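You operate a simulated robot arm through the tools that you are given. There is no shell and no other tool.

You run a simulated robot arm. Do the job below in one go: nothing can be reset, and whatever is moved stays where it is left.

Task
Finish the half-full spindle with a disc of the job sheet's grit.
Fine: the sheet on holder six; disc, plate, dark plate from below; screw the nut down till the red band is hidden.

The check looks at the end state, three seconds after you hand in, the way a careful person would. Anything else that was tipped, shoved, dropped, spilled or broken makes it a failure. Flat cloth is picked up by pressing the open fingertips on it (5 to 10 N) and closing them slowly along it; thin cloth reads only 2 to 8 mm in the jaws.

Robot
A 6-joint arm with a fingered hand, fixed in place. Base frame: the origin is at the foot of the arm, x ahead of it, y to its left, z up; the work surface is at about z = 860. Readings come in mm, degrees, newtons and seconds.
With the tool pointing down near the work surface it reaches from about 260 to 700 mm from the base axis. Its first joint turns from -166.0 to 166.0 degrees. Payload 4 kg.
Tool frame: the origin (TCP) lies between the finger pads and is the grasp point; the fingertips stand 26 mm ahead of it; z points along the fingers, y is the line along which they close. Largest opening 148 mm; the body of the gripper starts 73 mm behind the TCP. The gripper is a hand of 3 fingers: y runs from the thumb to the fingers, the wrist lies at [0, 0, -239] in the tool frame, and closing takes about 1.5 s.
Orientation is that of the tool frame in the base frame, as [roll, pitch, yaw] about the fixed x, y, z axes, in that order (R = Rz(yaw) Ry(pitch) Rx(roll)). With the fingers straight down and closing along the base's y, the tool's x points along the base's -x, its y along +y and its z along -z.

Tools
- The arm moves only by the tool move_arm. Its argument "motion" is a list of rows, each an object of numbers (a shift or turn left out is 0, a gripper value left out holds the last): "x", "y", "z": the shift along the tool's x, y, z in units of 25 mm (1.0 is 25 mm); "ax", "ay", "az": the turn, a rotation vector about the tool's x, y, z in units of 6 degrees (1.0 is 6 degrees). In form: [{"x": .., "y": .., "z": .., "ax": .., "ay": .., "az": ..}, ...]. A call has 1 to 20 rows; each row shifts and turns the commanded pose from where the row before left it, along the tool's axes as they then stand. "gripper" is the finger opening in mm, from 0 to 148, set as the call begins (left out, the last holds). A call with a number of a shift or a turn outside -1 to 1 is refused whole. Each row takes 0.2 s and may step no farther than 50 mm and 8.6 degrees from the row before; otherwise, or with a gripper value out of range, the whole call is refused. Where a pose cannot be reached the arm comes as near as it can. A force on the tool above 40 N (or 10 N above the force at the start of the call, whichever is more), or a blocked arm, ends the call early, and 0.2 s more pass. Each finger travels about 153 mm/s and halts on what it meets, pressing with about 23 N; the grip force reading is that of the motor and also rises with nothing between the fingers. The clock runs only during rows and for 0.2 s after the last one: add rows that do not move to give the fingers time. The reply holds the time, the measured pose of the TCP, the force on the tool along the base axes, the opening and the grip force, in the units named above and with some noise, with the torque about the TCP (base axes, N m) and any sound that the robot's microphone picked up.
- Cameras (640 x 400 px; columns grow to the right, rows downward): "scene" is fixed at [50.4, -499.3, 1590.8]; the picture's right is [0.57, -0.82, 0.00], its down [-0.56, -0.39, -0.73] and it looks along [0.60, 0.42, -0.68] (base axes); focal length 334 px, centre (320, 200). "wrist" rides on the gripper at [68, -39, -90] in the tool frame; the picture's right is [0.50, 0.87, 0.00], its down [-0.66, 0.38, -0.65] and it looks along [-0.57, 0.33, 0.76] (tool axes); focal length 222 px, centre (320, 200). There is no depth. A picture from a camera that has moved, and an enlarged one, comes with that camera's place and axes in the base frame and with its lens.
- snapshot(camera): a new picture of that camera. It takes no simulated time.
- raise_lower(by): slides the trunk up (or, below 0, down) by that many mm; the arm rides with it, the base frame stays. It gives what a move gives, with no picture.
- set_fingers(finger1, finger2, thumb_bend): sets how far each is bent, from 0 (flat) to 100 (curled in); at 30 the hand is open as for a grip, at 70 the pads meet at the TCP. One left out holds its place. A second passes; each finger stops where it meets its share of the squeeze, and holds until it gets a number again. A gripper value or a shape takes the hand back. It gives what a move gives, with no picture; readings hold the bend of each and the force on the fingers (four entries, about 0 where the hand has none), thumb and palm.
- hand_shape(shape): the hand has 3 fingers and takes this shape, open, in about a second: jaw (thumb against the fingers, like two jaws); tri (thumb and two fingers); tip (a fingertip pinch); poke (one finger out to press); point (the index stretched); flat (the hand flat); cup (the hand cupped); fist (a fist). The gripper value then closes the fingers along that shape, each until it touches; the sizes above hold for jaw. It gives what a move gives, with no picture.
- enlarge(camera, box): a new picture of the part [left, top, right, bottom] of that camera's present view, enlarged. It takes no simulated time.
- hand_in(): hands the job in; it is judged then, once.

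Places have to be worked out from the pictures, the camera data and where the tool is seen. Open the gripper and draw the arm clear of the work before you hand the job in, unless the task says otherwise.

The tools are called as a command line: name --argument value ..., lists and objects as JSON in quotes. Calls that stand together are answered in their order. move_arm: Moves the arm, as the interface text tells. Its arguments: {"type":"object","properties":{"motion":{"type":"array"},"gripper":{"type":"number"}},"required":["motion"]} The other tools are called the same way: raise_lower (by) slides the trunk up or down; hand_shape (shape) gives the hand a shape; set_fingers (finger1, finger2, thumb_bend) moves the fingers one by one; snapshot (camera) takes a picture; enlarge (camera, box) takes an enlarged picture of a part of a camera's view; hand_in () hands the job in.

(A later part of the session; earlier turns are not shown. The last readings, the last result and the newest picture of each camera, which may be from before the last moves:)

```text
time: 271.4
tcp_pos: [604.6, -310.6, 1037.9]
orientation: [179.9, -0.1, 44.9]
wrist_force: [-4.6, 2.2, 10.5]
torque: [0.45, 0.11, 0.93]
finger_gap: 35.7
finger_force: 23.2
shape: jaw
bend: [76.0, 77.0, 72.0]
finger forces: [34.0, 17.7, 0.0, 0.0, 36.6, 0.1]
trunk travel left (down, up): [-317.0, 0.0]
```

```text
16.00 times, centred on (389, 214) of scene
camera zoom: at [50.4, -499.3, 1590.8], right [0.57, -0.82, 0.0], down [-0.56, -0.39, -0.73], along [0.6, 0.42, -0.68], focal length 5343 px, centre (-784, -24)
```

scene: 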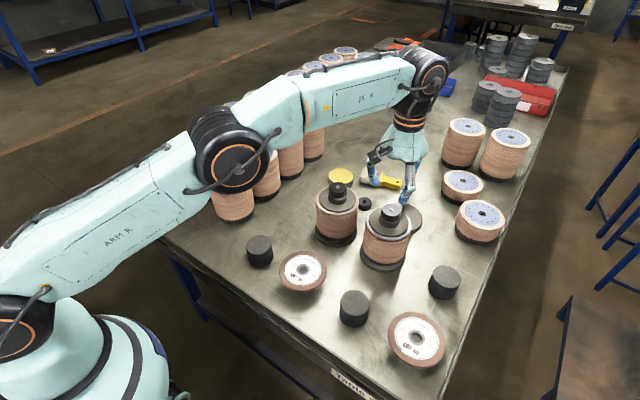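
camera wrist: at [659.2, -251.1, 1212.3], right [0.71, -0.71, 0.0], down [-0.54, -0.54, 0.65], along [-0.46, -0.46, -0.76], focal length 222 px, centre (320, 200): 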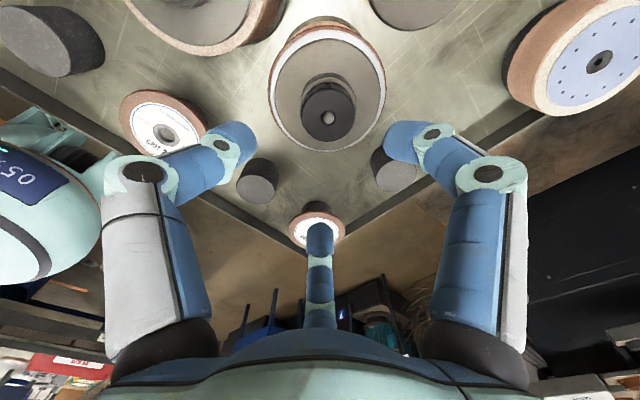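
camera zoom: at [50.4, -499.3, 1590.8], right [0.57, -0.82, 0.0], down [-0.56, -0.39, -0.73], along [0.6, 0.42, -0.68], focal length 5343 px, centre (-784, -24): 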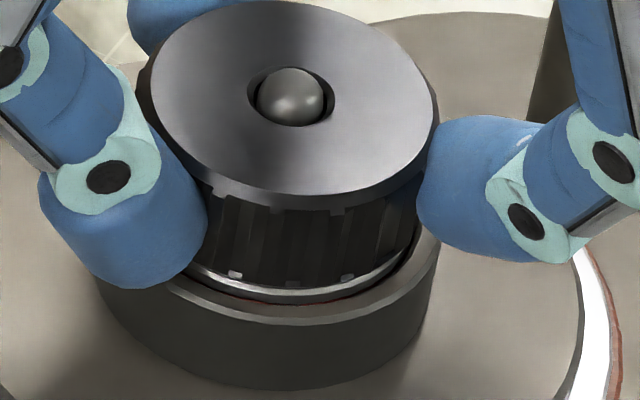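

The spindle holds its place now. I turn another 30° keeping the pressure.

move_arm --motion '[{"z": 0.04}, {"az": 1, "y": -0.0533, "z": 0.003}, {"az": 1, "y": -0.0533, "z": 0.003}, {"az": 1, "y": -0.0533, "z": 0.003}, {"az": 1, "y": -0.0533, "z": 0.003}, {"az": 1, "y": -0.0533, "z": 0.003}, {}]'

enlarge --camera "scene" --box '[378, 206, 400, 222]'

enlarge --camera "scene" --box '[345, 190, 435, 280]'

```text
time: 273.0
tcp_pos: [600.3, -304.2, 1037.6]
orientation: [179.9, -0.2, 14.9]
wrist_force: [1.2, 1.8, 16.1]
torque: [0.33, -0.28, 0.75]
finger_gap: 34.9
finger_force: 22.8
shape: jaw
bend: [76.0, 77.0, 72.0]
finger forces: [34.8, 22.7, 0.0, 0.0, 35.5, 0.0]
trunk travel left (down, up): [-317.0, 0.0]
```

```text
16.00 times, centred on (389, 214) of scene
camera zoom: at [50.4, -499.3, 1590.8], right [0.57, -0.82, 0.0], down [-0.56, -0.39, -0.73], along [0.6, 0.42, -0.68], focal length 5343 px, centre (-784, -24)
```

zoom: 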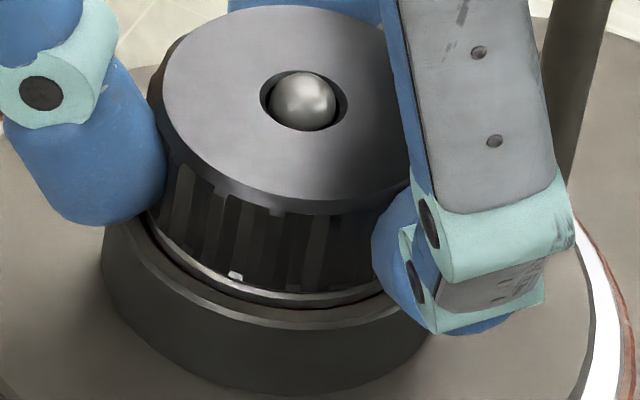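

```text
4.44 times, centred on (390, 235) of scene
camera zoom: at [50.4, -499.3, 1590.8], right [0.57, -0.82, 0.0], down [-0.56, -0.39, -0.73], along [0.6, 0.42, -0.68], focal length 1484 px, centre (9, 44)
```

zoom: 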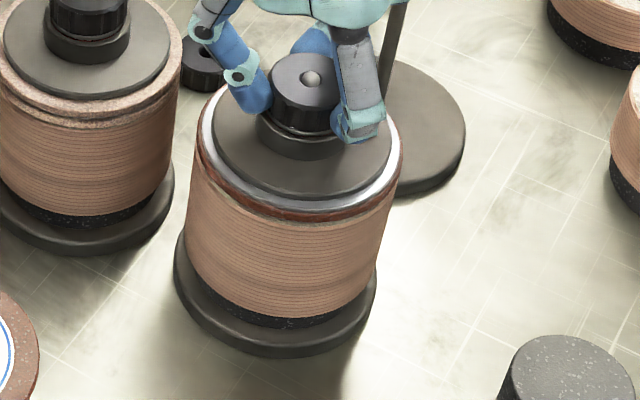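

No red is visible any more. I release, rise and verify.

move_arm --motion '[{}, {}, {}, {}]' --gripper 85

move_arm --motion '[{"z": -0.6}, {"z": -0.8}, {"z": -0.8}, {"z": -0.8}, {"z": -0.4}, {}]'

enlarge --camera "scene" --box '[378, 206, 400, 222]'

enlarge --camera "wrist" --box '[290, 60, 380, 130]'

snapshot --camera "scene"

```text
time: 274.0
tcp_pos: [602.3, -305.6, 1035.7]
orientation: [-179.9, -0.1, 15.0]
wrist_force: [-0.1, -0.4, -0.1]
torque: [-0.01, -0.02, 0.02]
finger_gap: 84.4
finger_force: 0.1
shape: jaw
bend: [33.0, 33.0, 70.0]
finger forces: [0.0, 0.1, 0.0, 0.1, 0.0, 0.0]
trunk travel left (down, up): [-317.0, 0.0]
```

```text
time: 275.4
tcp_pos: [602.5, -305.4, 1120.5]
orientation: [179.9, -0.2, 15.0]
wrist_force: [-0.8, 0.1, -0.8]
torque: [0.01, 0.0, 0.0]
finger_gap: 84.5
finger_force: 0.2
shape: jaw
bend: [33.0, 33.0, 70.0]
finger forces: [0.0, 0.0, 0.0, 0.0, 0.0, 0.1]
trunk travel left (down, up): [-317.0, 0.0]
```

```text
16.00 times, centred on (389, 214) of scene
camera zoom: at [50.4, -499.3, 1590.8], right [0.57, -0.82, 0.0], down [-0.56, -0.39, -0.73], along [0.6, 0.42, -0.68], focal length 5343 px, centre (-784, -24)
```

zoom: 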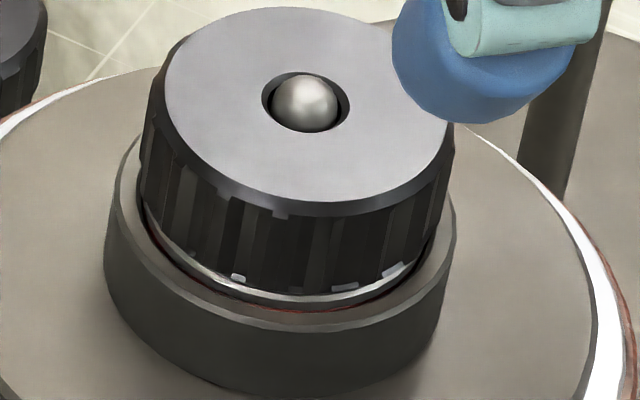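

```text
5.71 times, centred on (335, 95) of wrist
camera zoom: at [657.0, -250.2, 1210.7], right [0.71, -0.71, 0.0], down [-0.54, -0.54, 0.65], along [-0.46, -0.46, -0.76], focal length 1269 px, centre (234, 800)
```

zoom: 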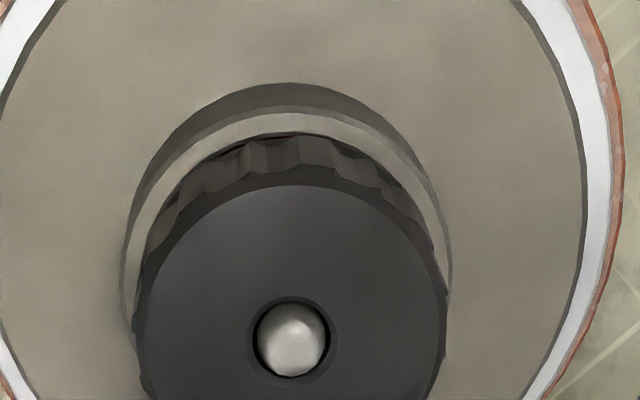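

```text
taken
```

scene: 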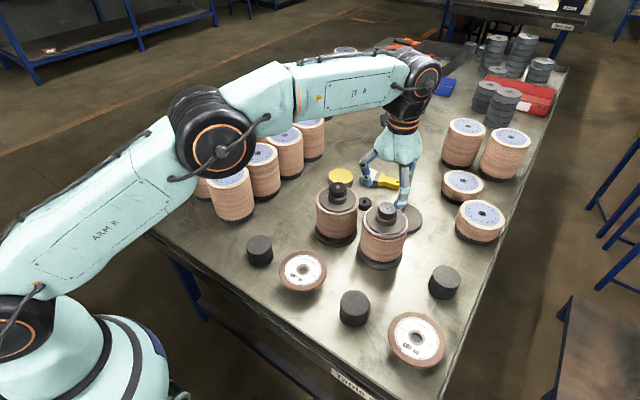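

The nut now sits as tight as on the reference. The spindle has wandered about 23 mm, so I will gently bring it back by gripping the stack body low with the three fingers. First turn to yaw ≈177 and centre over it.

move_arm --motion '[{"az": -1}, {"az": -1}, {"az": -1}, {"az": -1}, {"az": -1}, {"az": -1}, {"az": -1}, {"az": -1}, {"az": -1}, {"az": -1}, {"az": -1}, {"az": -1}, {"az": -1}, {"az": -1}, {"az": -1}, {"az": -1}, {"az": -1}, {"az": -1}, {"az": -1}, {"az": -1}]'

move_arm --motion '[{"az": -1}, {"az": -1}, {"az": -1}, {"az": -1}, {"az": -1}, {"az": -1}, {"az": -1}, {"x": -0.6, "y": 0.112}, {}, {}]' --gripper 148

snapshot --camera "wrist"

enlarge --camera "scene" --box '[320, 160, 460, 280]'

```text
time: 279.6
tcp_pos: [602.1, -305.7, 1122.0]
orientation: [179.8, 0.0, 135.2]
wrist_force: [0.5, 0.7, 0.0]
torque: [0.0, 0.02, 0.03]
finger_gap: 84.3
finger_force: 0.0
shape: jaw
bend: [33.0, 33.0, 70.0]
finger forces: [0.0, 0.0, 0.0, 0.0, 0.0, 0.0]
trunk travel left (down, up): [-317.0, 0.0]
```

```text
time: 281.8
tcp_pos: [617.8, -302.0, 1119.9]
orientation: [180.0, 0.0, 176.9]
wrist_force: [1.0, -0.5, 0.0]
torque: [0.02, 0.02, -0.01]
finger_gap: 147.9
finger_force: 0.0
shape: jaw
bend: [30.0, 30.0, 30.0]
finger forces: [0.0, 0.1, 0.0, 0.0, 0.0, 0.0]
trunk travel left (down, up): [-317.0, 0.0]
```

```text
taken
camera wrist: at [547.7, -338.8, 1210.5], right [-0.45, 0.89, 0.0], down [0.67, 0.34, 0.65], along [0.58, 0.3, -0.76], focal length 222 px, centre (320, 200)
```

wrist: 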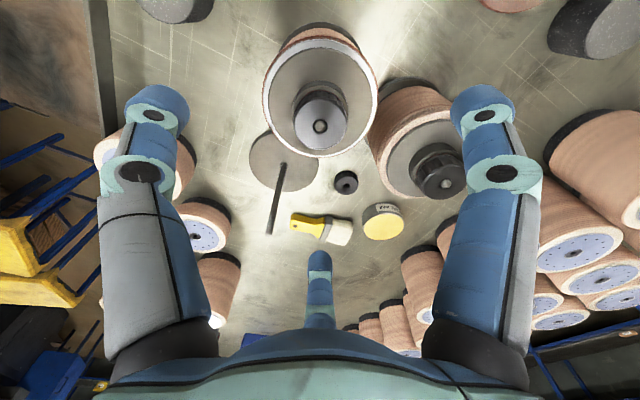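

```text
3.33 times, centred on (390, 220) of scene
camera zoom: at [50.4, -499.3, 1590.8], right [0.57, -0.82, 0.0], down [-0.56, -0.39, -0.73], along [0.6, 0.42, -0.68], focal length 1113 px, centre (87, 133)
```

zoom: 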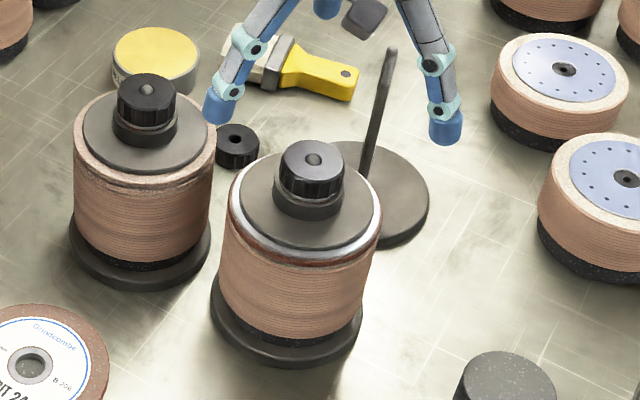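

enlarge --camera "wrist" --box '[250, 20, 400, 170]'

enlarge --camera "scene" --box '[355, 200, 425, 275]'

```text
2.67 times, centred on (325, 95) of wrist
camera zoom: at [547.7, -338.8, 1210.5], right [-0.45, 0.89, 0.0], down [0.67, 0.34, 0.65], along [0.58, 0.3, -0.76], focal length 592 px, centre (307, 480)
```

zoom: 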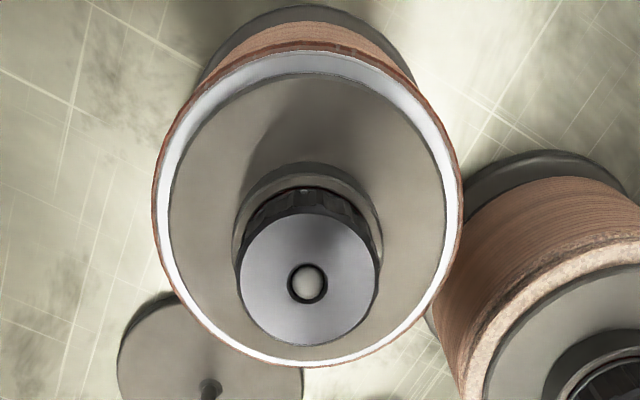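

```text
5.33 times, centred on (390, 238) of scene
camera zoom: at [50.4, -499.3, 1590.8], right [0.57, -0.82, 0.0], down [-0.56, -0.39, -0.73], along [0.6, 0.42, -0.68], focal length 1781 px, centre (-53, 0)
```

zoom: 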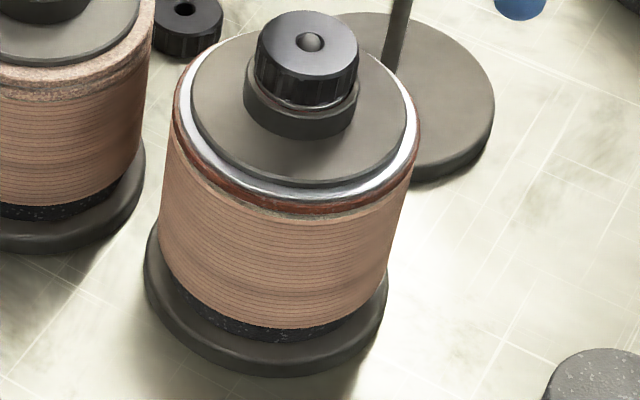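

By base and rod the spindle stands at about (612.3, -306.1), 19 mm from its start. I centre over it, keep the hand wide open, and lower around the stack in stages.

move_arm --motion '[{"x": 0.206, "y": -0.119}, {"z": 0.6}, {"z": 0.6}, {"z": 0.6}, {"z": 0.6}, {}]'

snapshot --camera "wrist"

enlarge --camera "scene" --box '[340, 170, 440, 270]'

```text
time: 283.2
tcp_pos: [612.3, -307.5, 1060.0]
orientation: [-180.0, 0.1, 177.0]
wrist_force: [-1.0, -0.5, 0.2]
torque: [0.05, 0.02, 0.01]
finger_gap: 147.9
finger_force: 0.1
shape: jaw
bend: [30.0, 30.0, 30.0]
finger forces: [0.0, 0.0, 0.1, 0.0, 0.0, 0.0]
trunk travel left (down, up): [-317.0, 0.0]
```

```text
taken
camera wrist: at [542.5, -341.4, 1150.1], right [-0.45, 0.89, 0.0], down [0.67, 0.34, 0.65], along [0.58, 0.3, -0.76], focal length 222 px, centre (320, 200)
```

wrist: 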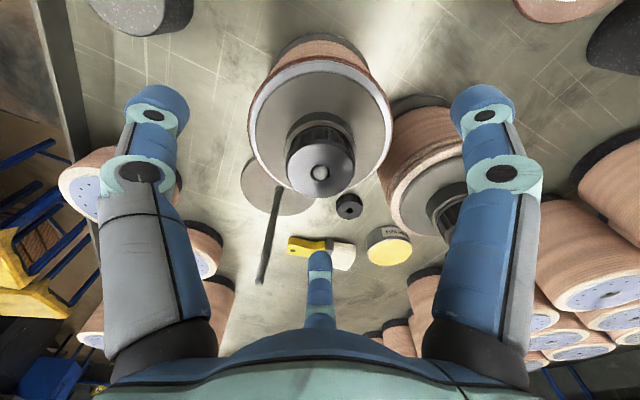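

```text
4.00 times, centred on (390, 220) of scene
camera zoom: at [50.4, -499.3, 1590.8], right [0.57, -0.82, 0.0], down [-0.56, -0.39, -0.73], along [0.6, 0.42, -0.68], focal length 1336 px, centre (40, 120)
```

zoom: 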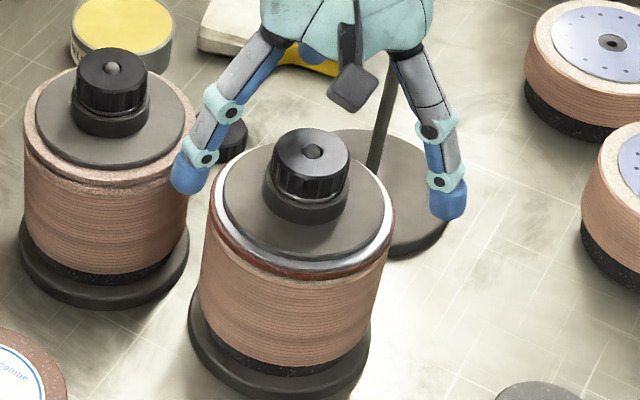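

Centred (rod tip exactly at the predicted pixel). I lower to TCP z≈990 around the stack.

move_arm --motion '[{"z": 0.5}, {"z": 0.5}, {"z": 0.6}, {"z": 0.6}, {"z": 0.6}, {}]'

snapshot --camera "wrist"

enlarge --camera "scene" --box '[340, 170, 440, 270]'

```text
time: 284.6
tcp_pos: [612.8, -305.5, 990.2]
orientation: [-180.0, 0.0, 177.0]
wrist_force: [-0.2, 0.0, -0.7]
torque: [-0.02, 0.01, -0.01]
finger_gap: 148.1
finger_force: 0.1
shape: jaw
bend: [30.0, 30.0, 30.0]
finger forces: [0.0, 0.1, 0.0, 0.1, 0.1, 0.0]
trunk travel left (down, up): [-317.0, 0.0]
```

```text
taken
camera wrist: at [542.8, -341.6, 1080.4], right [-0.45, 0.89, 0.0], down [0.67, 0.34, 0.65], along [0.58, 0.3, -0.76], focal length 222 px, centre (320, 200)
```

wrist: 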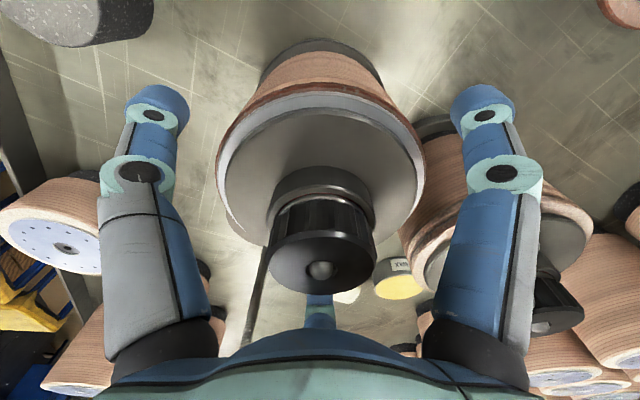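

```text
4.00 times, centred on (390, 220) of scene
camera zoom: at [50.4, -499.3, 1590.8], right [0.57, -0.82, 0.0], down [-0.56, -0.39, -0.73], along [0.6, 0.42, -0.68], focal length 1336 px, centre (40, 120)
```

zoom: 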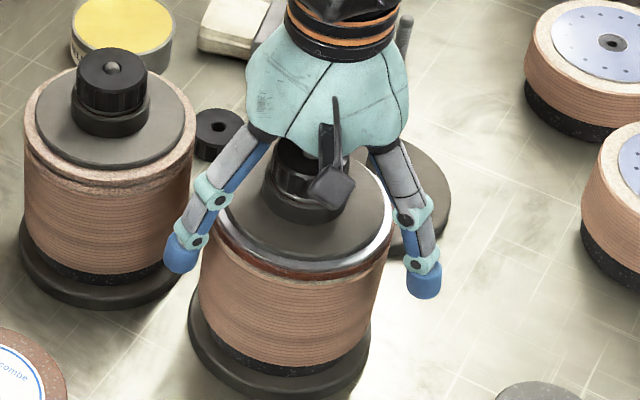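

No contact. I close gently onto the stack body.

move_arm --motion '[{}, {}, {}, {}, {}]' --gripper 114

move_arm --motion '[{}, {}, {}, {}, {}]' --gripper 106

enlarge --camera "scene" --box '[340, 170, 440, 270]'

```text
time: 285.8
tcp_pos: [611.8, -306.6, 990.7]
orientation: [180.0, 0.1, 176.9]
wrist_force: [1.1, 0.6, -0.2]
torque: [0.0, 0.0, -0.03]
finger_gap: 114.5
finger_force: 0.0
shape: jaw
bend: [26.0, 25.0, 52.0]
finger forces: [0.0, 0.8, 0.1, 0.1, 0.1, 0.1]
trunk travel left (down, up): [-317.0, 0.0]
```

```text
time: 287.0
tcp_pos: [613.3, -306.3, 990.9]
orientation: [180.0, 0.0, 176.9]
wrist_force: [0.5, -1.0, -0.6]
torque: [-0.05, 0.02, -0.04]
finger_gap: 108.5
finger_force: 23.1
shape: jaw
bend: [28.0, 26.0, 75.0]
finger forces: [20.2, 20.7, 0.0, 0.0, 20.8, 0.0]
trunk travel left (down, up): [-317.0, 0.0]
```

```text
4.00 times, centred on (390, 220) of scene
camera zoom: at [50.4, -499.3, 1590.8], right [0.57, -0.82, 0.0], down [-0.56, -0.39, -0.73], along [0.6, 0.42, -0.68], focal length 1336 px, centre (40, 120)
```

zoom: 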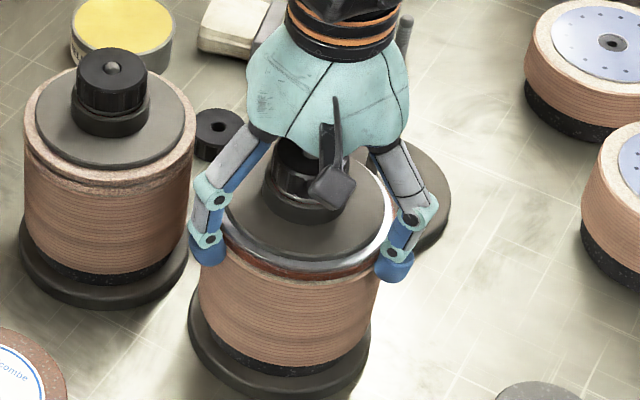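

Centred, evenly gripped. I drag slowly, first a few millimetres, watching the force.

move_arm --motion '[{"x": 0.046, "y": -0.058}, {"x": 0.046, "y": -0.058}, {"x": 0.046, "y": -0.058}, {}]'

enlarge --camera "scene" --box '[340, 170, 440, 270]'

```text
time: 288.0
tcp_pos: [610.5, -309.5, 990.6]
orientation: [-179.9, 0.0, 177.1]
wrist_force: [8.5, 5.5, 0.2]
torque: [0.09, -0.1, 0.03]
finger_gap: 108.8
finger_force: 23.0
shape: jaw
bend: [28.0, 25.0, 76.0]
finger forces: [19.9, 26.0, 0.0, 0.0, 18.5, 0.0]
trunk travel left (down, up): [-317.0, 0.0]
```

```text
4.00 times, centred on (390, 220) of scene
camera zoom: at [50.4, -499.3, 1590.8], right [0.57, -0.82, 0.0], down [-0.56, -0.39, -0.73], along [0.6, 0.42, -0.68], focal length 1336 px, centre (40, 120)
```

zoom: 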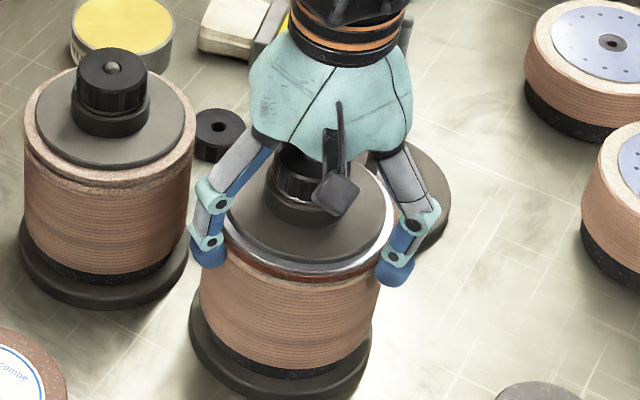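

move_arm --motion '[{"x": 0.046, "y": -0.058}, {"x": 0.046, "y": -0.058}, {"x": 0.046, "y": -0.058}, {}]'

enlarge --camera "scene" --box '[340, 170, 440, 270]'

```text
time: 289.0
tcp_pos: [605.9, -312.8, 988.5]
orientation: [180.0, -0.1, 177.0]
wrist_force: [6.9, 5.7, 0.1]
torque: [0.04, -0.04, 0.0]
finger_gap: 108.7
finger_force: 22.8
shape: jaw
bend: [28.0, 25.0, 76.0]
finger forces: [21.4, 25.9, 0.0, 0.0, 18.4, 0.0]
trunk travel left (down, up): [-317.0, 0.0]
```

```text
4.00 times, centred on (390, 220) of scene
camera zoom: at [50.4, -499.3, 1590.8], right [0.57, -0.82, 0.0], down [-0.56, -0.39, -0.73], along [0.6, 0.42, -0.68], focal length 1336 px, centre (40, 120)
```

zoom: 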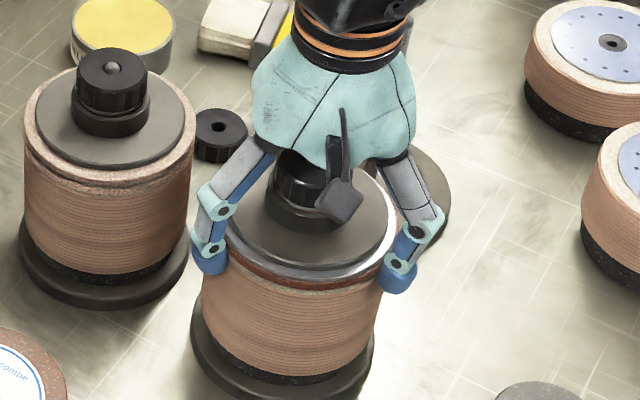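

It slides smoothly at about 9 N, staying upright. I continue the remaining distance.

move_arm --motion '[{"x": 0.046, "y": -0.058}, {"x": 0.046, "y": -0.058}, {"x": 0.046, "y": -0.058}, {"x": 0.046, "y": -0.058}, {"x": 0.046, "y": -0.058}, {}]'

enlarge --camera "scene" --box '[345, 190, 435, 280]'

```text
time: 290.4
tcp_pos: [600.1, -320.7, 990.1]
orientation: [-179.9, 0.0, 177.0]
wrist_force: [5.8, 7.7, 0.0]
torque: [0.08, -0.05, -0.02]
finger_gap: 108.8
finger_force: 23.0
shape: jaw
bend: [28.0, 25.0, 76.0]
finger forces: [21.7, 25.7, 0.1, 0.0, 18.5, 0.1]
trunk travel left (down, up): [-317.0, 0.0]
```

```text
4.44 times, centred on (390, 235) of scene
camera zoom: at [50.4, -499.3, 1590.8], right [0.57, -0.82, 0.0], down [-0.56, -0.39, -0.73], along [0.6, 0.42, -0.68], focal length 1484 px, centre (9, 44)
```

zoom: 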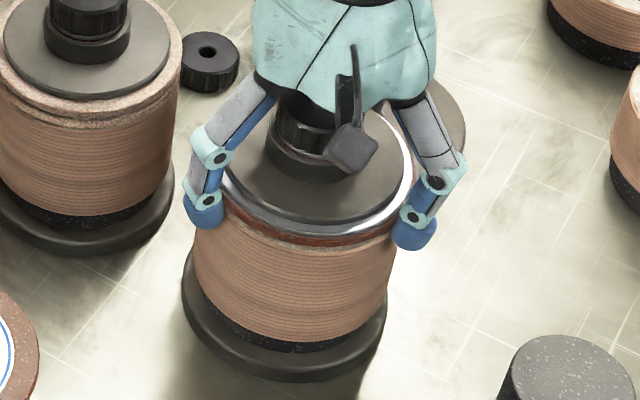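

Within about 5 mm of the original spot. A last small pull, then I release.

move_arm --motion '[{"x": 0.06, "y": -0.055}, {"x": 0.06, "y": -0.055}, {"x": 0.04, "y": -0.04}, {}, {}]'

move_arm --motion '[{}, {}, {}, {}, {}]' --gripper 148

snapshot --camera "wrist"

enlarge --camera "scene" --box '[345, 190, 435, 280]'

```text
time: 291.6
tcp_pos: [596.0, -324.3, 991.1]
orientation: [-179.9, 0.0, 177.0]
wrist_force: [8.3, 6.1, -0.6]
torque: [0.03, -0.08, -0.03]
finger_gap: 108.5
finger_force: 23.1
shape: jaw
bend: [28.0, 25.0, 76.0]
finger forces: [20.3, 26.2, 0.0, 0.1, 19.1, 0.0]
trunk travel left (down, up): [-317.0, 0.0]
```

```text
time: 292.8
tcp_pos: [594.2, -325.0, 991.2]
orientation: [-179.9, 0.1, 177.0]
wrist_force: [0.3, -0.9, -0.2]
torque: [0.01, 0.0, -0.01]
finger_gap: 147.8
finger_force: 0.0
shape: jaw
bend: [30.0, 30.0, 30.0]
finger forces: [0.1, 0.1, 0.0, 0.0, 0.0, 0.0]
trunk travel left (down, up): [-317.0, 0.0]
```

```text
taken
camera wrist: at [525.1, -360.6, 1080.8], right [-0.45, 0.89, 0.0], down [0.67, 0.34, 0.65], along [0.58, 0.3, -0.76], focal length 222 px, centre (320, 200)
```

wrist: 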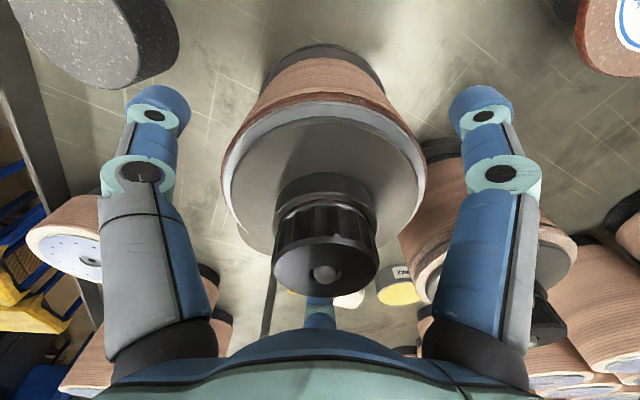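

```text
4.44 times, centred on (390, 235) of scene
camera zoom: at [50.4, -499.3, 1590.8], right [0.57, -0.82, 0.0], down [-0.56, -0.39, -0.73], along [0.6, 0.42, -0.68], focal length 1484 px, centre (9, 44)
```

zoom: 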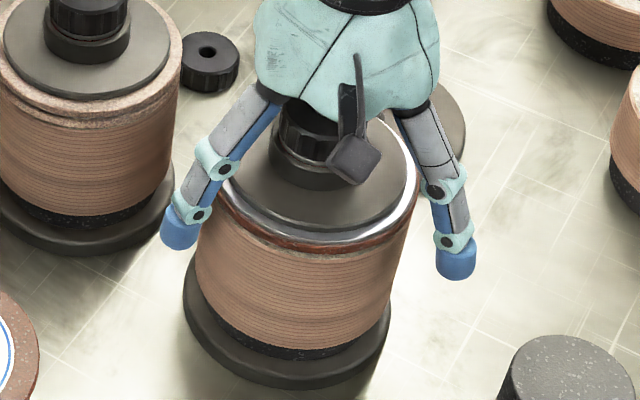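

The spindle is back at its starting place within a couple of millimetres. I rise straight up and inspect everything.

move_arm --motion '[{"z": -0.4}, {"z": -0.6}, {"z": -0.8}, {"z": -0.8}, {"z": -0.8}, {"z": -0.8}, {"z": -0.8}, {"z": -0.8}, {}]'

snapshot --camera "wrist"

enlarge --camera "scene" --box '[380, 210, 402, 226]'

enlarge --camera "scene" --box '[345, 190, 435, 280]'

enlarge --camera "wrist" --box '[260, 60, 390, 170]'

```text
time: 294.8
tcp_pos: [595.2, -325.6, 1134.1]
orientation: [-180.0, 0.1, 177.0]
wrist_force: [-0.2, -0.5, 0.0]
torque: [0.0, -0.02, -0.02]
finger_gap: 147.7
finger_force: 0.0
shape: jaw
bend: [30.0, 30.0, 30.0]
finger forces: [0.1, 0.1, 0.0, 0.1, 0.1, 0.0]
trunk travel left (down, up): [-317.0, 0.0]
```

```text
taken
camera wrist: at [525.2, -360.9, 1225.5], right [-0.45, 0.89, 0.0], down [0.67, 0.34, 0.65], along [0.58, 0.3, -0.76], focal length 222 px, centre (320, 200)
```

wrist: 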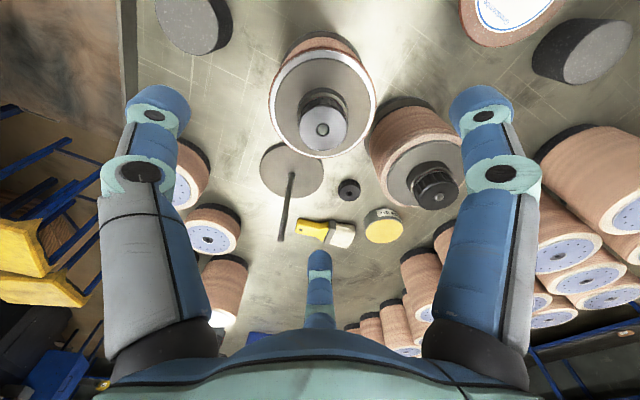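

```text
16.00 times, centred on (391, 218) of scene
camera zoom: at [50.4, -499.3, 1590.8], right [0.57, -0.82, 0.0], down [-0.56, -0.39, -0.73], along [0.6, 0.42, -0.68], focal length 5343 px, centre (-816, -88)
```

zoom: 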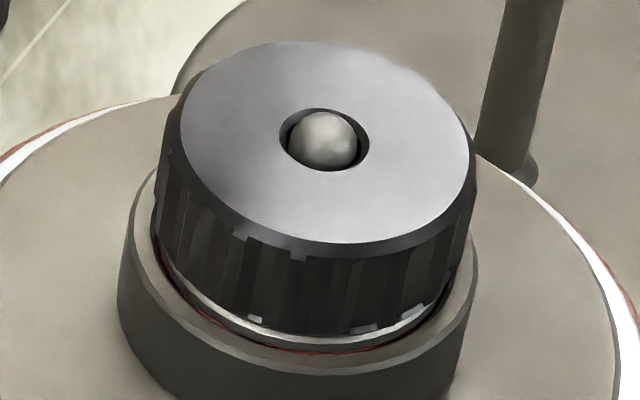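

```text
4.44 times, centred on (390, 235) of scene
camera zoom: at [50.4, -499.3, 1590.8], right [0.57, -0.82, 0.0], down [-0.56, -0.39, -0.73], along [0.6, 0.42, -0.68], focal length 1484 px, centre (9, 44)
```

zoom: 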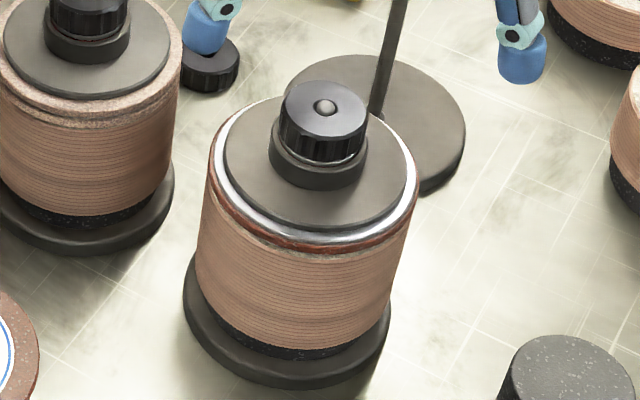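

```text
3.64 times, centred on (325, 115) of wrist
camera zoom: at [525.2, -360.9, 1225.5], right [-0.45, 0.89, 0.0], down [0.67, 0.34, 0.65], along [0.58, 0.3, -0.76], focal length 808 px, centre (302, 509)
```

zoom: 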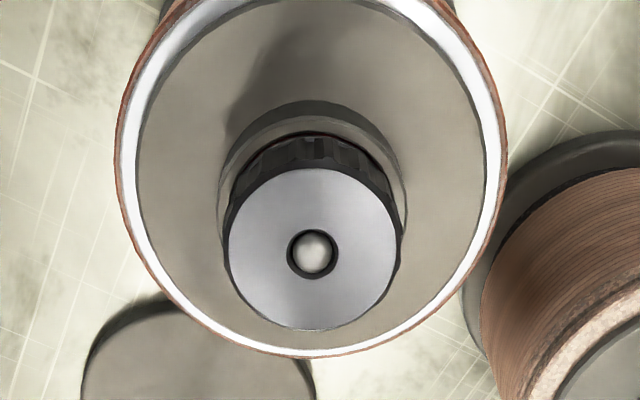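

The layers and nut are in place, but at this zoom a hairline of red is still lit in the gap. I do one more tightening stroke with the proven method: yaw 135, centred on the rod at about (598.8, -320.6).

move_arm --motion '[{"az": 1}, {"az": 1}, {"az": 1}, {"az": 1}, {"az": 1}, {"az": 1}, {"az": 1}, {"x": 0.034, "y": 0.203}, {}, {}]' --gripper 80

enlarge --camera "wrist" --box '[270, 70, 370, 150]'

```text
time: 297.0
tcp_pos: [599.1, -320.6, 1136.3]
orientation: [179.9, 0.0, 134.8]
wrist_force: [1.4, -0.5, -0.4]
torque: [0.0, 0.02, 0.0]
finger_gap: 80.7
finger_force: 0.1
shape: jaw
bend: [34.0, 34.0, 70.0]
finger forces: [0.1, 0.0, 0.1, 0.0, 0.0, 0.0]
trunk travel left (down, up): [-317.0, 0.0]
```

```text
5.00 times, centred on (320, 110) of wrist
camera zoom: at [522.3, -300.6, 1225.9], right [0.26, 0.97, 0.0], down [0.73, -0.2, 0.65], along [0.63, -0.17, -0.76], focal length 1111 px, centre (320, 650)
```

zoom: 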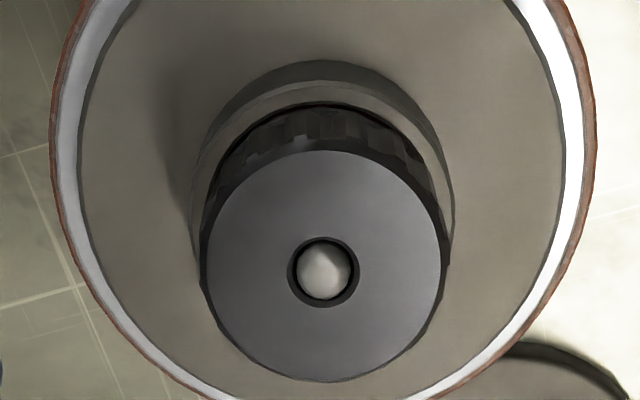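

move_arm --motion '[{"x": 0.01, "y": -0.014, "z": 0.61}, {"z": 0.61}, {"z": 0.61}, {"z": 0.61}, {"z": 0.61}, {"z": 0.61}, {}]'

move_arm --motion '[{}, {}, {}, {}, {}]' --gripper 34

move_arm --motion '[{"az": 1, "x": -0.03, "y": -0.003}, {"az": 1, "x": -0.03, "y": -0.006}, {"az": 1, "x": -0.04, "y": -0.01}, {"az": 1, "x": -0.04, "y": -0.014}, {"az": 1, "x": -0.04, "y": -0.02}, {"az": 1, "x": -0.035, "y": -0.026}, {"az": 1, "x": -0.035, "y": -0.032}, {"az": 1, "x": -0.03, "y": -0.038}, {"az": 1, "x": -0.03, "y": -0.042}, {"az": 1, "x": -0.03, "y": -0.046}, {}]'

enlarge --camera "scene" --box '[345, 190, 435, 280]'

```text
time: 298.6
tcp_pos: [596.2, -322.0, 1044.9]
orientation: [179.9, 0.0, 135.1]
wrist_force: [-0.1, -0.7, 0.3]
torque: [0.0, -0.03, 0.02]
finger_gap: 80.8
finger_force: 0.1
shape: jaw
bend: [34.0, 34.0, 70.0]
finger forces: [0.0, 0.1, 0.0, 0.0, 0.1, 0.0]
trunk travel left (down, up): [-317.0, 0.0]
```

```text
time: 299.8
tcp_pos: [597.2, -322.1, 1042.7]
orientation: [179.9, 0.1, 134.9]
wrist_force: [0.1, 0.7, -3.5]
torque: [0.01, 0.0, 0.03]
finger_gap: 38.3
finger_force: 22.8
shape: jaw
bend: [76.0, 76.0, 70.0]
finger forces: [21.0, 21.0, 0.0, 0.1, 20.4, 0.0]
trunk travel left (down, up): [-317.0, 0.0]
```

```text
time: 302.2
tcp_pos: [594.7, -329.4, 1042.5]
orientation: [179.9, -0.1, 74.9]
wrist_force: [-0.1, 0.2, -7.8]
torque: [0.14, 0.08, 0.39]
finger_gap: 36.7
finger_force: 23.1
shape: jaw
bend: [76.0, 76.0, 70.0]
finger forces: [27.5, 17.1, 0.0, 0.0, 23.0, 0.0]
trunk travel left (down, up): [-317.0, 0.0]
```

```text
4.44 times, centred on (390, 235) of scene
camera zoom: at [50.4, -499.3, 1590.8], right [0.57, -0.82, 0.0], down [-0.56, -0.39, -0.73], along [0.6, 0.42, -0.68], focal length 1484 px, centre (9, 44)
```

zoom: 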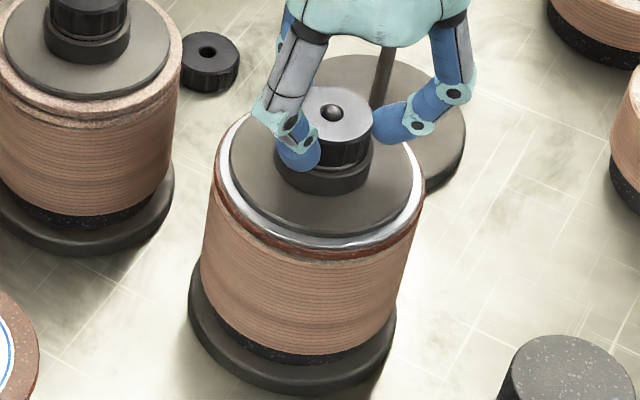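

Spindle shift is small. I press down and turn 30° at a time.

move_arm --motion '[{"z": 0.09}, {"z": 0.09}, {}]'

move_arm --motion '[{"az": 1, "y": -0.0533, "z": 0.003}, {"az": 1, "y": -0.0533, "z": 0.003}, {"az": 1, "y": -0.0533, "z": 0.003}, {"az": 1, "y": -0.0533, "z": 0.003}, {"az": 1, "y": -0.0533, "z": 0.003}, {}]'

enlarge --camera "scene" --box '[378, 260, 408, 280]'

move_arm --motion '[{"z": 0.03}, {"az": 1, "y": -0.0533, "z": 0.003}, {"az": 1, "y": -0.0533, "z": 0.003}, {"az": 1, "y": -0.0533, "z": 0.003}, {"az": 1, "y": -0.0533, "z": 0.003}, {"az": 1, "y": -0.0533, "z": 0.003}, {}]'

enlarge --camera "scene" --box '[378, 260, 408, 280]'

enlarge --camera "scene" --box '[380, 210, 402, 226]'

```text
time: 303.0
tcp_pos: [595.3, -330.6, 1043.2]
orientation: [179.7, 0.0, 75.0]
wrist_force: [1.1, -2.7, 12.1]
torque: [0.25, -0.02, 0.31]
finger_gap: 37.4
finger_force: 22.8
shape: jaw
bend: [76.0, 76.0, 69.0]
finger forces: [28.2, 20.2, 0.0, 0.1, 25.0, 0.0]
trunk travel left (down, up): [-317.0, 0.0]
```

```text
time: 304.4
tcp_pos: [587.0, -327.4, 1039.1]
orientation: [179.8, -0.1, 44.9]
wrist_force: [-3.9, 0.2, 11.5]
torque: [0.5, 0.11, 0.78]
finger_gap: 35.8
finger_force: 22.8
shape: jaw
bend: [76.0, 77.0, 72.0]
finger forces: [31.0, 18.2, 0.0, 0.1, 36.8, 0.1]
trunk travel left (down, up): [-317.0, 0.0]
```

```text
16.00 times, centred on (393, 270) of scene
camera zoom: at [50.4, -499.3, 1590.8], right [0.57, -0.82, 0.0], down [-0.56, -0.39, -0.73], along [0.6, 0.42, -0.68], focal length 5343 px, centre (-848, -920)
```

zoom: 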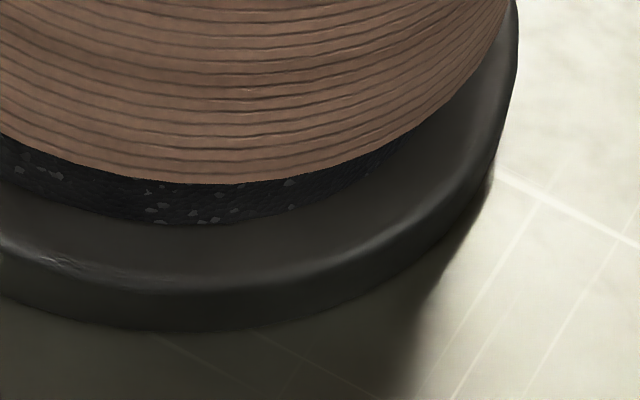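

```text
time: 306.0
tcp_pos: [583.8, -320.3, 1040.0]
orientation: [179.9, -0.2, 14.8]
wrist_force: [0.2, 0.9, 13.5]
torque: [0.35, -0.19, 0.92]
finger_gap: 35.4
finger_force: 23.2
shape: jaw
bend: [76.0, 77.0, 72.0]
finger forces: [33.3, 24.5, 0.1, 0.0, 31.7, 0.0]
trunk travel left (down, up): [-317.0, 0.0]
```

```text
16.00 times, centred on (393, 270) of scene
camera zoom: at [50.4, -499.3, 1590.8], right [0.57, -0.82, 0.0], down [-0.56, -0.39, -0.73], along [0.6, 0.42, -0.68], focal length 5343 px, centre (-848, -920)
```

zoom: 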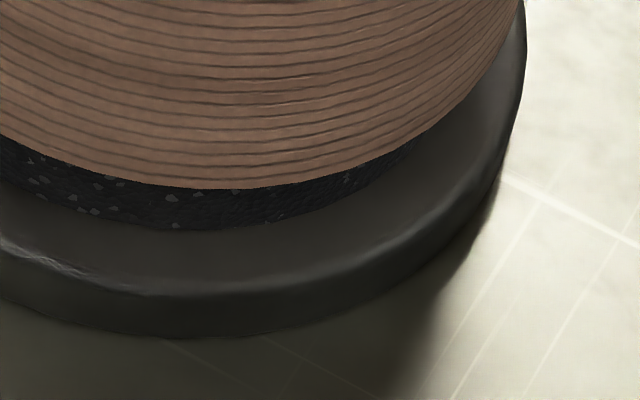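

```text
16.00 times, centred on (391, 218) of scene
camera zoom: at [50.4, -499.3, 1590.8], right [0.57, -0.82, 0.0], down [-0.56, -0.39, -0.73], along [0.6, 0.42, -0.68], focal length 5343 px, centre (-816, -88)
```

zoom: 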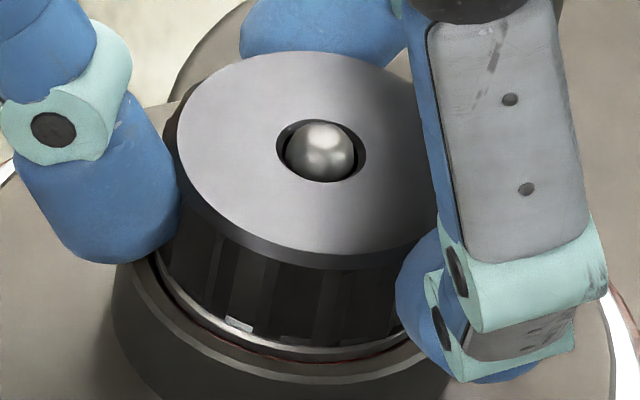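

The nut turns roughly half of each step relative to the base. I continue with slightly more pressure.

move_arm --motion '[{"z": 0.06}, {"az": 1, "y": -0.0533, "z": 0.004}, {"az": 1, "y": -0.0533, "z": 0.004}, {"az": 1, "y": -0.0533, "z": 0.004}, {"az": 1, "y": -0.0533, "z": 0.004}, {"az": 1, "y": -0.0533, "z": 0.004}, {}]'

move_arm --motion '[{"z": 0.03}, {"az": 1, "y": -0.0533, "z": 0.004}, {"az": 1, "y": -0.0533, "z": 0.004}, {"az": 1, "y": -0.0533, "z": 0.004}, {"az": 1, "y": -0.0533, "z": 0.004}, {"az": 1, "y": -0.0533, "z": 0.004}, {}]'

enlarge --camera "scene" --box '[378, 260, 408, 280]'

enlarge --camera "scene" --box '[380, 210, 402, 226]'

enlarge --camera "scene" --box '[345, 190, 435, 280]'

```text
time: 307.6
tcp_pos: [582.6, -315.5, 1038.6]
orientation: [-180.0, -0.2, -15.2]
wrist_force: [-0.6, 0.9, 22.0]
torque: [0.06, -0.39, 0.82]
finger_gap: 35.4
finger_force: 23.2
shape: jaw
bend: [76.0, 77.0, 72.0]
finger forces: [35.3, 25.2, 0.0, 0.0, 32.1, 0.1]
trunk travel left (down, up): [-317.0, 0.0]
```

```text
time: 309.2
tcp_pos: [585.6, -308.1, 1036.9]
orientation: [-179.9, -0.3, -45.1]
wrist_force: [0.7, 0.1, 26.2]
torque: [-0.24, -0.3, 1.24]
finger_gap: 35.8
finger_force: 22.5
shape: jaw
bend: [76.0, 78.0, 73.0]
finger forces: [40.9, 30.9, 0.0, 0.0, 35.4, 0.0]
trunk travel left (down, up): [-317.0, 0.0]
```

```text
16.00 times, centred on (393, 270) of scene
camera zoom: at [50.4, -499.3, 1590.8], right [0.57, -0.82, 0.0], down [-0.56, -0.39, -0.73], along [0.6, 0.42, -0.68], focal length 5343 px, centre (-848, -920)
```

zoom: 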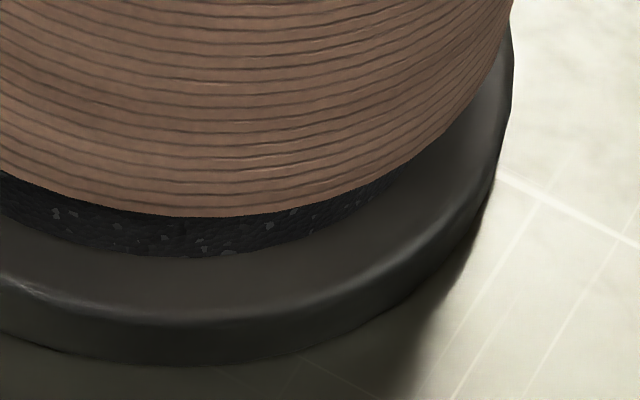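

```text
16.00 times, centred on (391, 218) of scene
camera zoom: at [50.4, -499.3, 1590.8], right [0.57, -0.82, 0.0], down [-0.56, -0.39, -0.73], along [0.6, 0.42, -0.68], focal length 5343 px, centre (-816, -88)
```

zoom: 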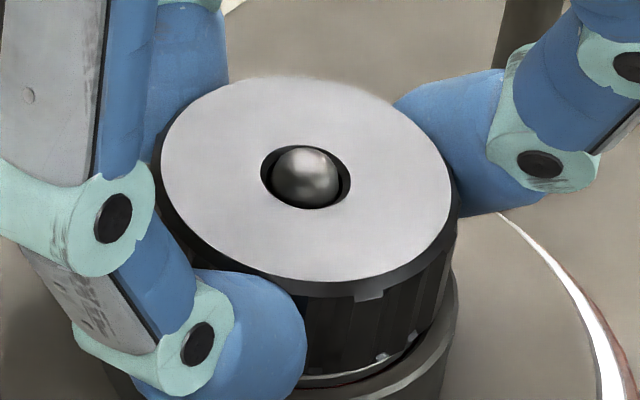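

```text
4.44 times, centred on (390, 235) of scene
camera zoom: at [50.4, -499.3, 1590.8], right [0.57, -0.82, 0.0], down [-0.56, -0.39, -0.73], along [0.6, 0.42, -0.68], focal length 1484 px, centre (9, 44)
```

zoom: 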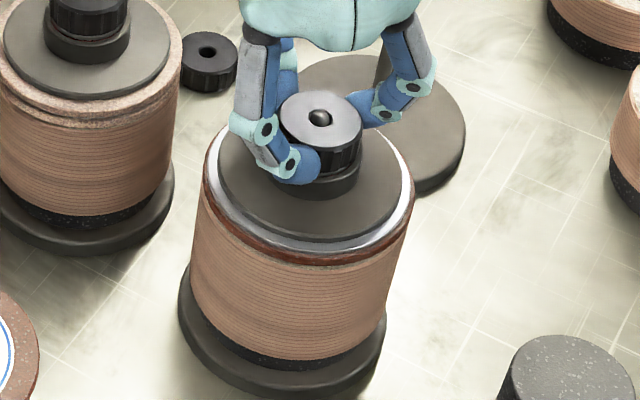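

Torque reached 1.24 N m. I release and inspect.

move_arm --motion '[{}, {}, {}, {}]' --gripper 90

move_arm --motion '[{"z": -0.6}, {"z": -0.8}, {"z": -0.8}, {"z": -0.8}, {"z": -0.8}, {}]'

enlarge --camera "scene" --box '[378, 212, 400, 228]'

enlarge --camera "scene" --box '[345, 190, 435, 280]'

```text
time: 310.2
tcp_pos: [588.1, -310.0, 1033.6]
orientation: [-180.0, 0.0, -45.2]
wrist_force: [0.6, -0.1, 0.3]
torque: [0.03, -0.02, -0.01]
finger_gap: 89.1
finger_force: 0.1
shape: jaw
bend: [32.0, 32.0, 70.0]
finger forces: [0.0, 0.1, 0.1, 0.0, 0.1, 0.0]
trunk travel left (down, up): [-317.0, 0.0]
```

```text
time: 311.6
tcp_pos: [588.0, -309.5, 1130.5]
orientation: [-179.9, 0.0, -45.0]
wrist_force: [0.1, 0.0, 0.3]
torque: [0.0, -0.03, 0.02]
finger_gap: 89.1
finger_force: 0.1
shape: jaw
bend: [32.0, 32.0, 70.0]
finger forces: [0.0, 0.0, 0.0, 0.1, 0.1, 0.1]
trunk travel left (down, up): [-317.0, 0.0]
```

```text
16.00 times, centred on (389, 220) of scene
camera zoom: at [50.4, -499.3, 1590.8], right [0.57, -0.82, 0.0], down [-0.56, -0.39, -0.73], along [0.6, 0.42, -0.68], focal length 5343 px, centre (-784, -120)
```

zoom: 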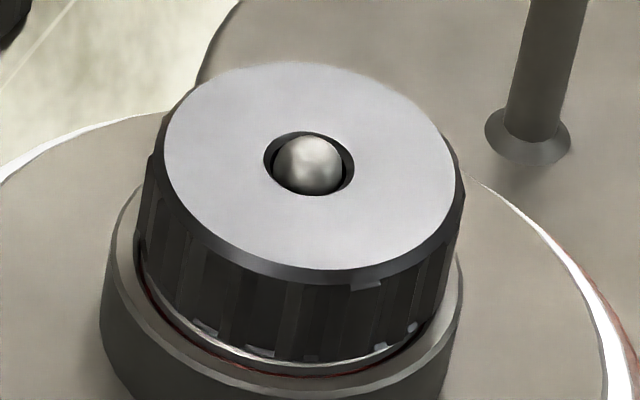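

```text
4.44 times, centred on (390, 235) of scene
camera zoom: at [50.4, -499.3, 1590.8], right [0.57, -0.82, 0.0], down [-0.56, -0.39, -0.73], along [0.6, 0.42, -0.68], focal length 1484 px, centre (9, 44)
```

zoom: 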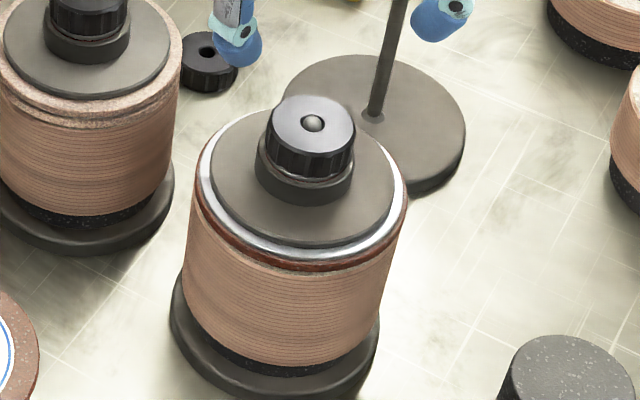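

A dark hairline remains at steep view. To judge properly I take an oblique view with the wrist camera from the robot side.

move_arm --motion '[{"az": -1}, {"az": -1}, {"az": -1}, {"az": -1}, {"az": -1}, {"az": -1}, {"az": -1}, {"az": -1}, {"az": -1}, {"az": -1}, {"az": -1}, {"az": -1}, {"az": -1}, {"az": -1}, {"az": -1}, {"az": -1}, {"az": -1}, {"az": -1}, {"az": -1}, {"az": -1}]'

move_arm --motion '[{"az": -1}, {"az": -1}, {"az": -1}, {"az": -1}, {"az": -1}, {"az": -1}, {"az": -1}, {"az": -1}, {"az": -1}, {"az": -1}, {"x": 0.83, "y": -0.12}, {"x": 0.83, "y": -0.12}, {"x": 0.83, "y": -0.12}, {"x": 0.83, "y": -0.12}, {"x": 0.83, "y": -0.12}, {"x": 0.83, "y": -0.12}, {}]'

move_arm --motion '[{"z": 0.8}, {"z": 0.8}, {"z": 0.8}, {"z": 0.8}, {"z": 0.8}, {}]'

snapshot --camera "wrist"

```text
time: 315.8
tcp_pos: [586.9, -309.2, 1130.6]
orientation: [179.9, 0.0, 75.1]
wrist_force: [-0.6, 0.3, 0.1]
torque: [-0.03, -0.01, 0.02]
finger_gap: 89.3
finger_force: 0.1
shape: jaw
bend: [32.0, 32.0, 70.0]
finger forces: [0.1, 0.0, 0.0, 0.1, 0.1, 0.1]
trunk travel left (down, up): [-317.0, 0.0]
```

```text
time: 319.4
tcp_pos: [486.1, -234.4, 1131.5]
orientation: [179.9, 0.0, 135.0]
wrist_force: [0.7, 0.3, 0.0]
torque: [0.0, 0.02, -0.01]
finger_gap: 89.0
finger_force: 0.2
shape: jaw
bend: [32.0, 32.0, 70.0]
finger forces: [0.0, 0.1, 0.1, 0.1, 0.0, 0.1]
trunk travel left (down, up): [-317.0, 0.0]
```

```text
time: 320.8
tcp_pos: [487.6, -233.3, 1029.5]
orientation: [180.0, 0.0, 135.0]
wrist_force: [-0.2, -1.2, -0.6]
torque: [0.02, 0.0, 0.02]
finger_gap: 89.3
finger_force: 0.0
shape: jaw
bend: [32.0, 32.0, 70.0]
finger forces: [0.0, 0.0, 0.0, 0.1, 0.0, 0.0]
trunk travel left (down, up): [-317.0, 0.0]
```

```text
taken
camera wrist: at [411.4, -213.3, 1119.9], right [0.26, 0.97, 0.0], down [0.73, -0.2, 0.65], along [0.63, -0.17, -0.76], focal length 222 px, centre (320, 200)
```

wrist: 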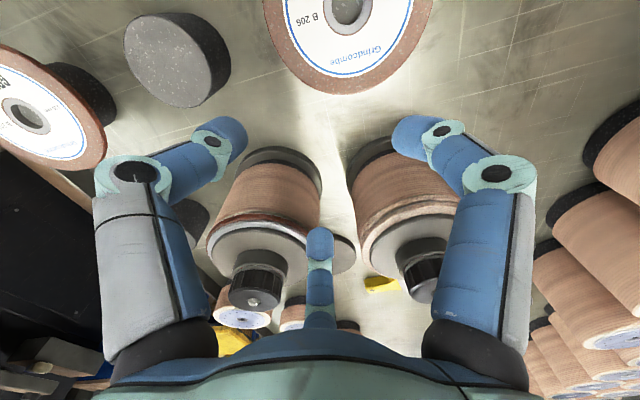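

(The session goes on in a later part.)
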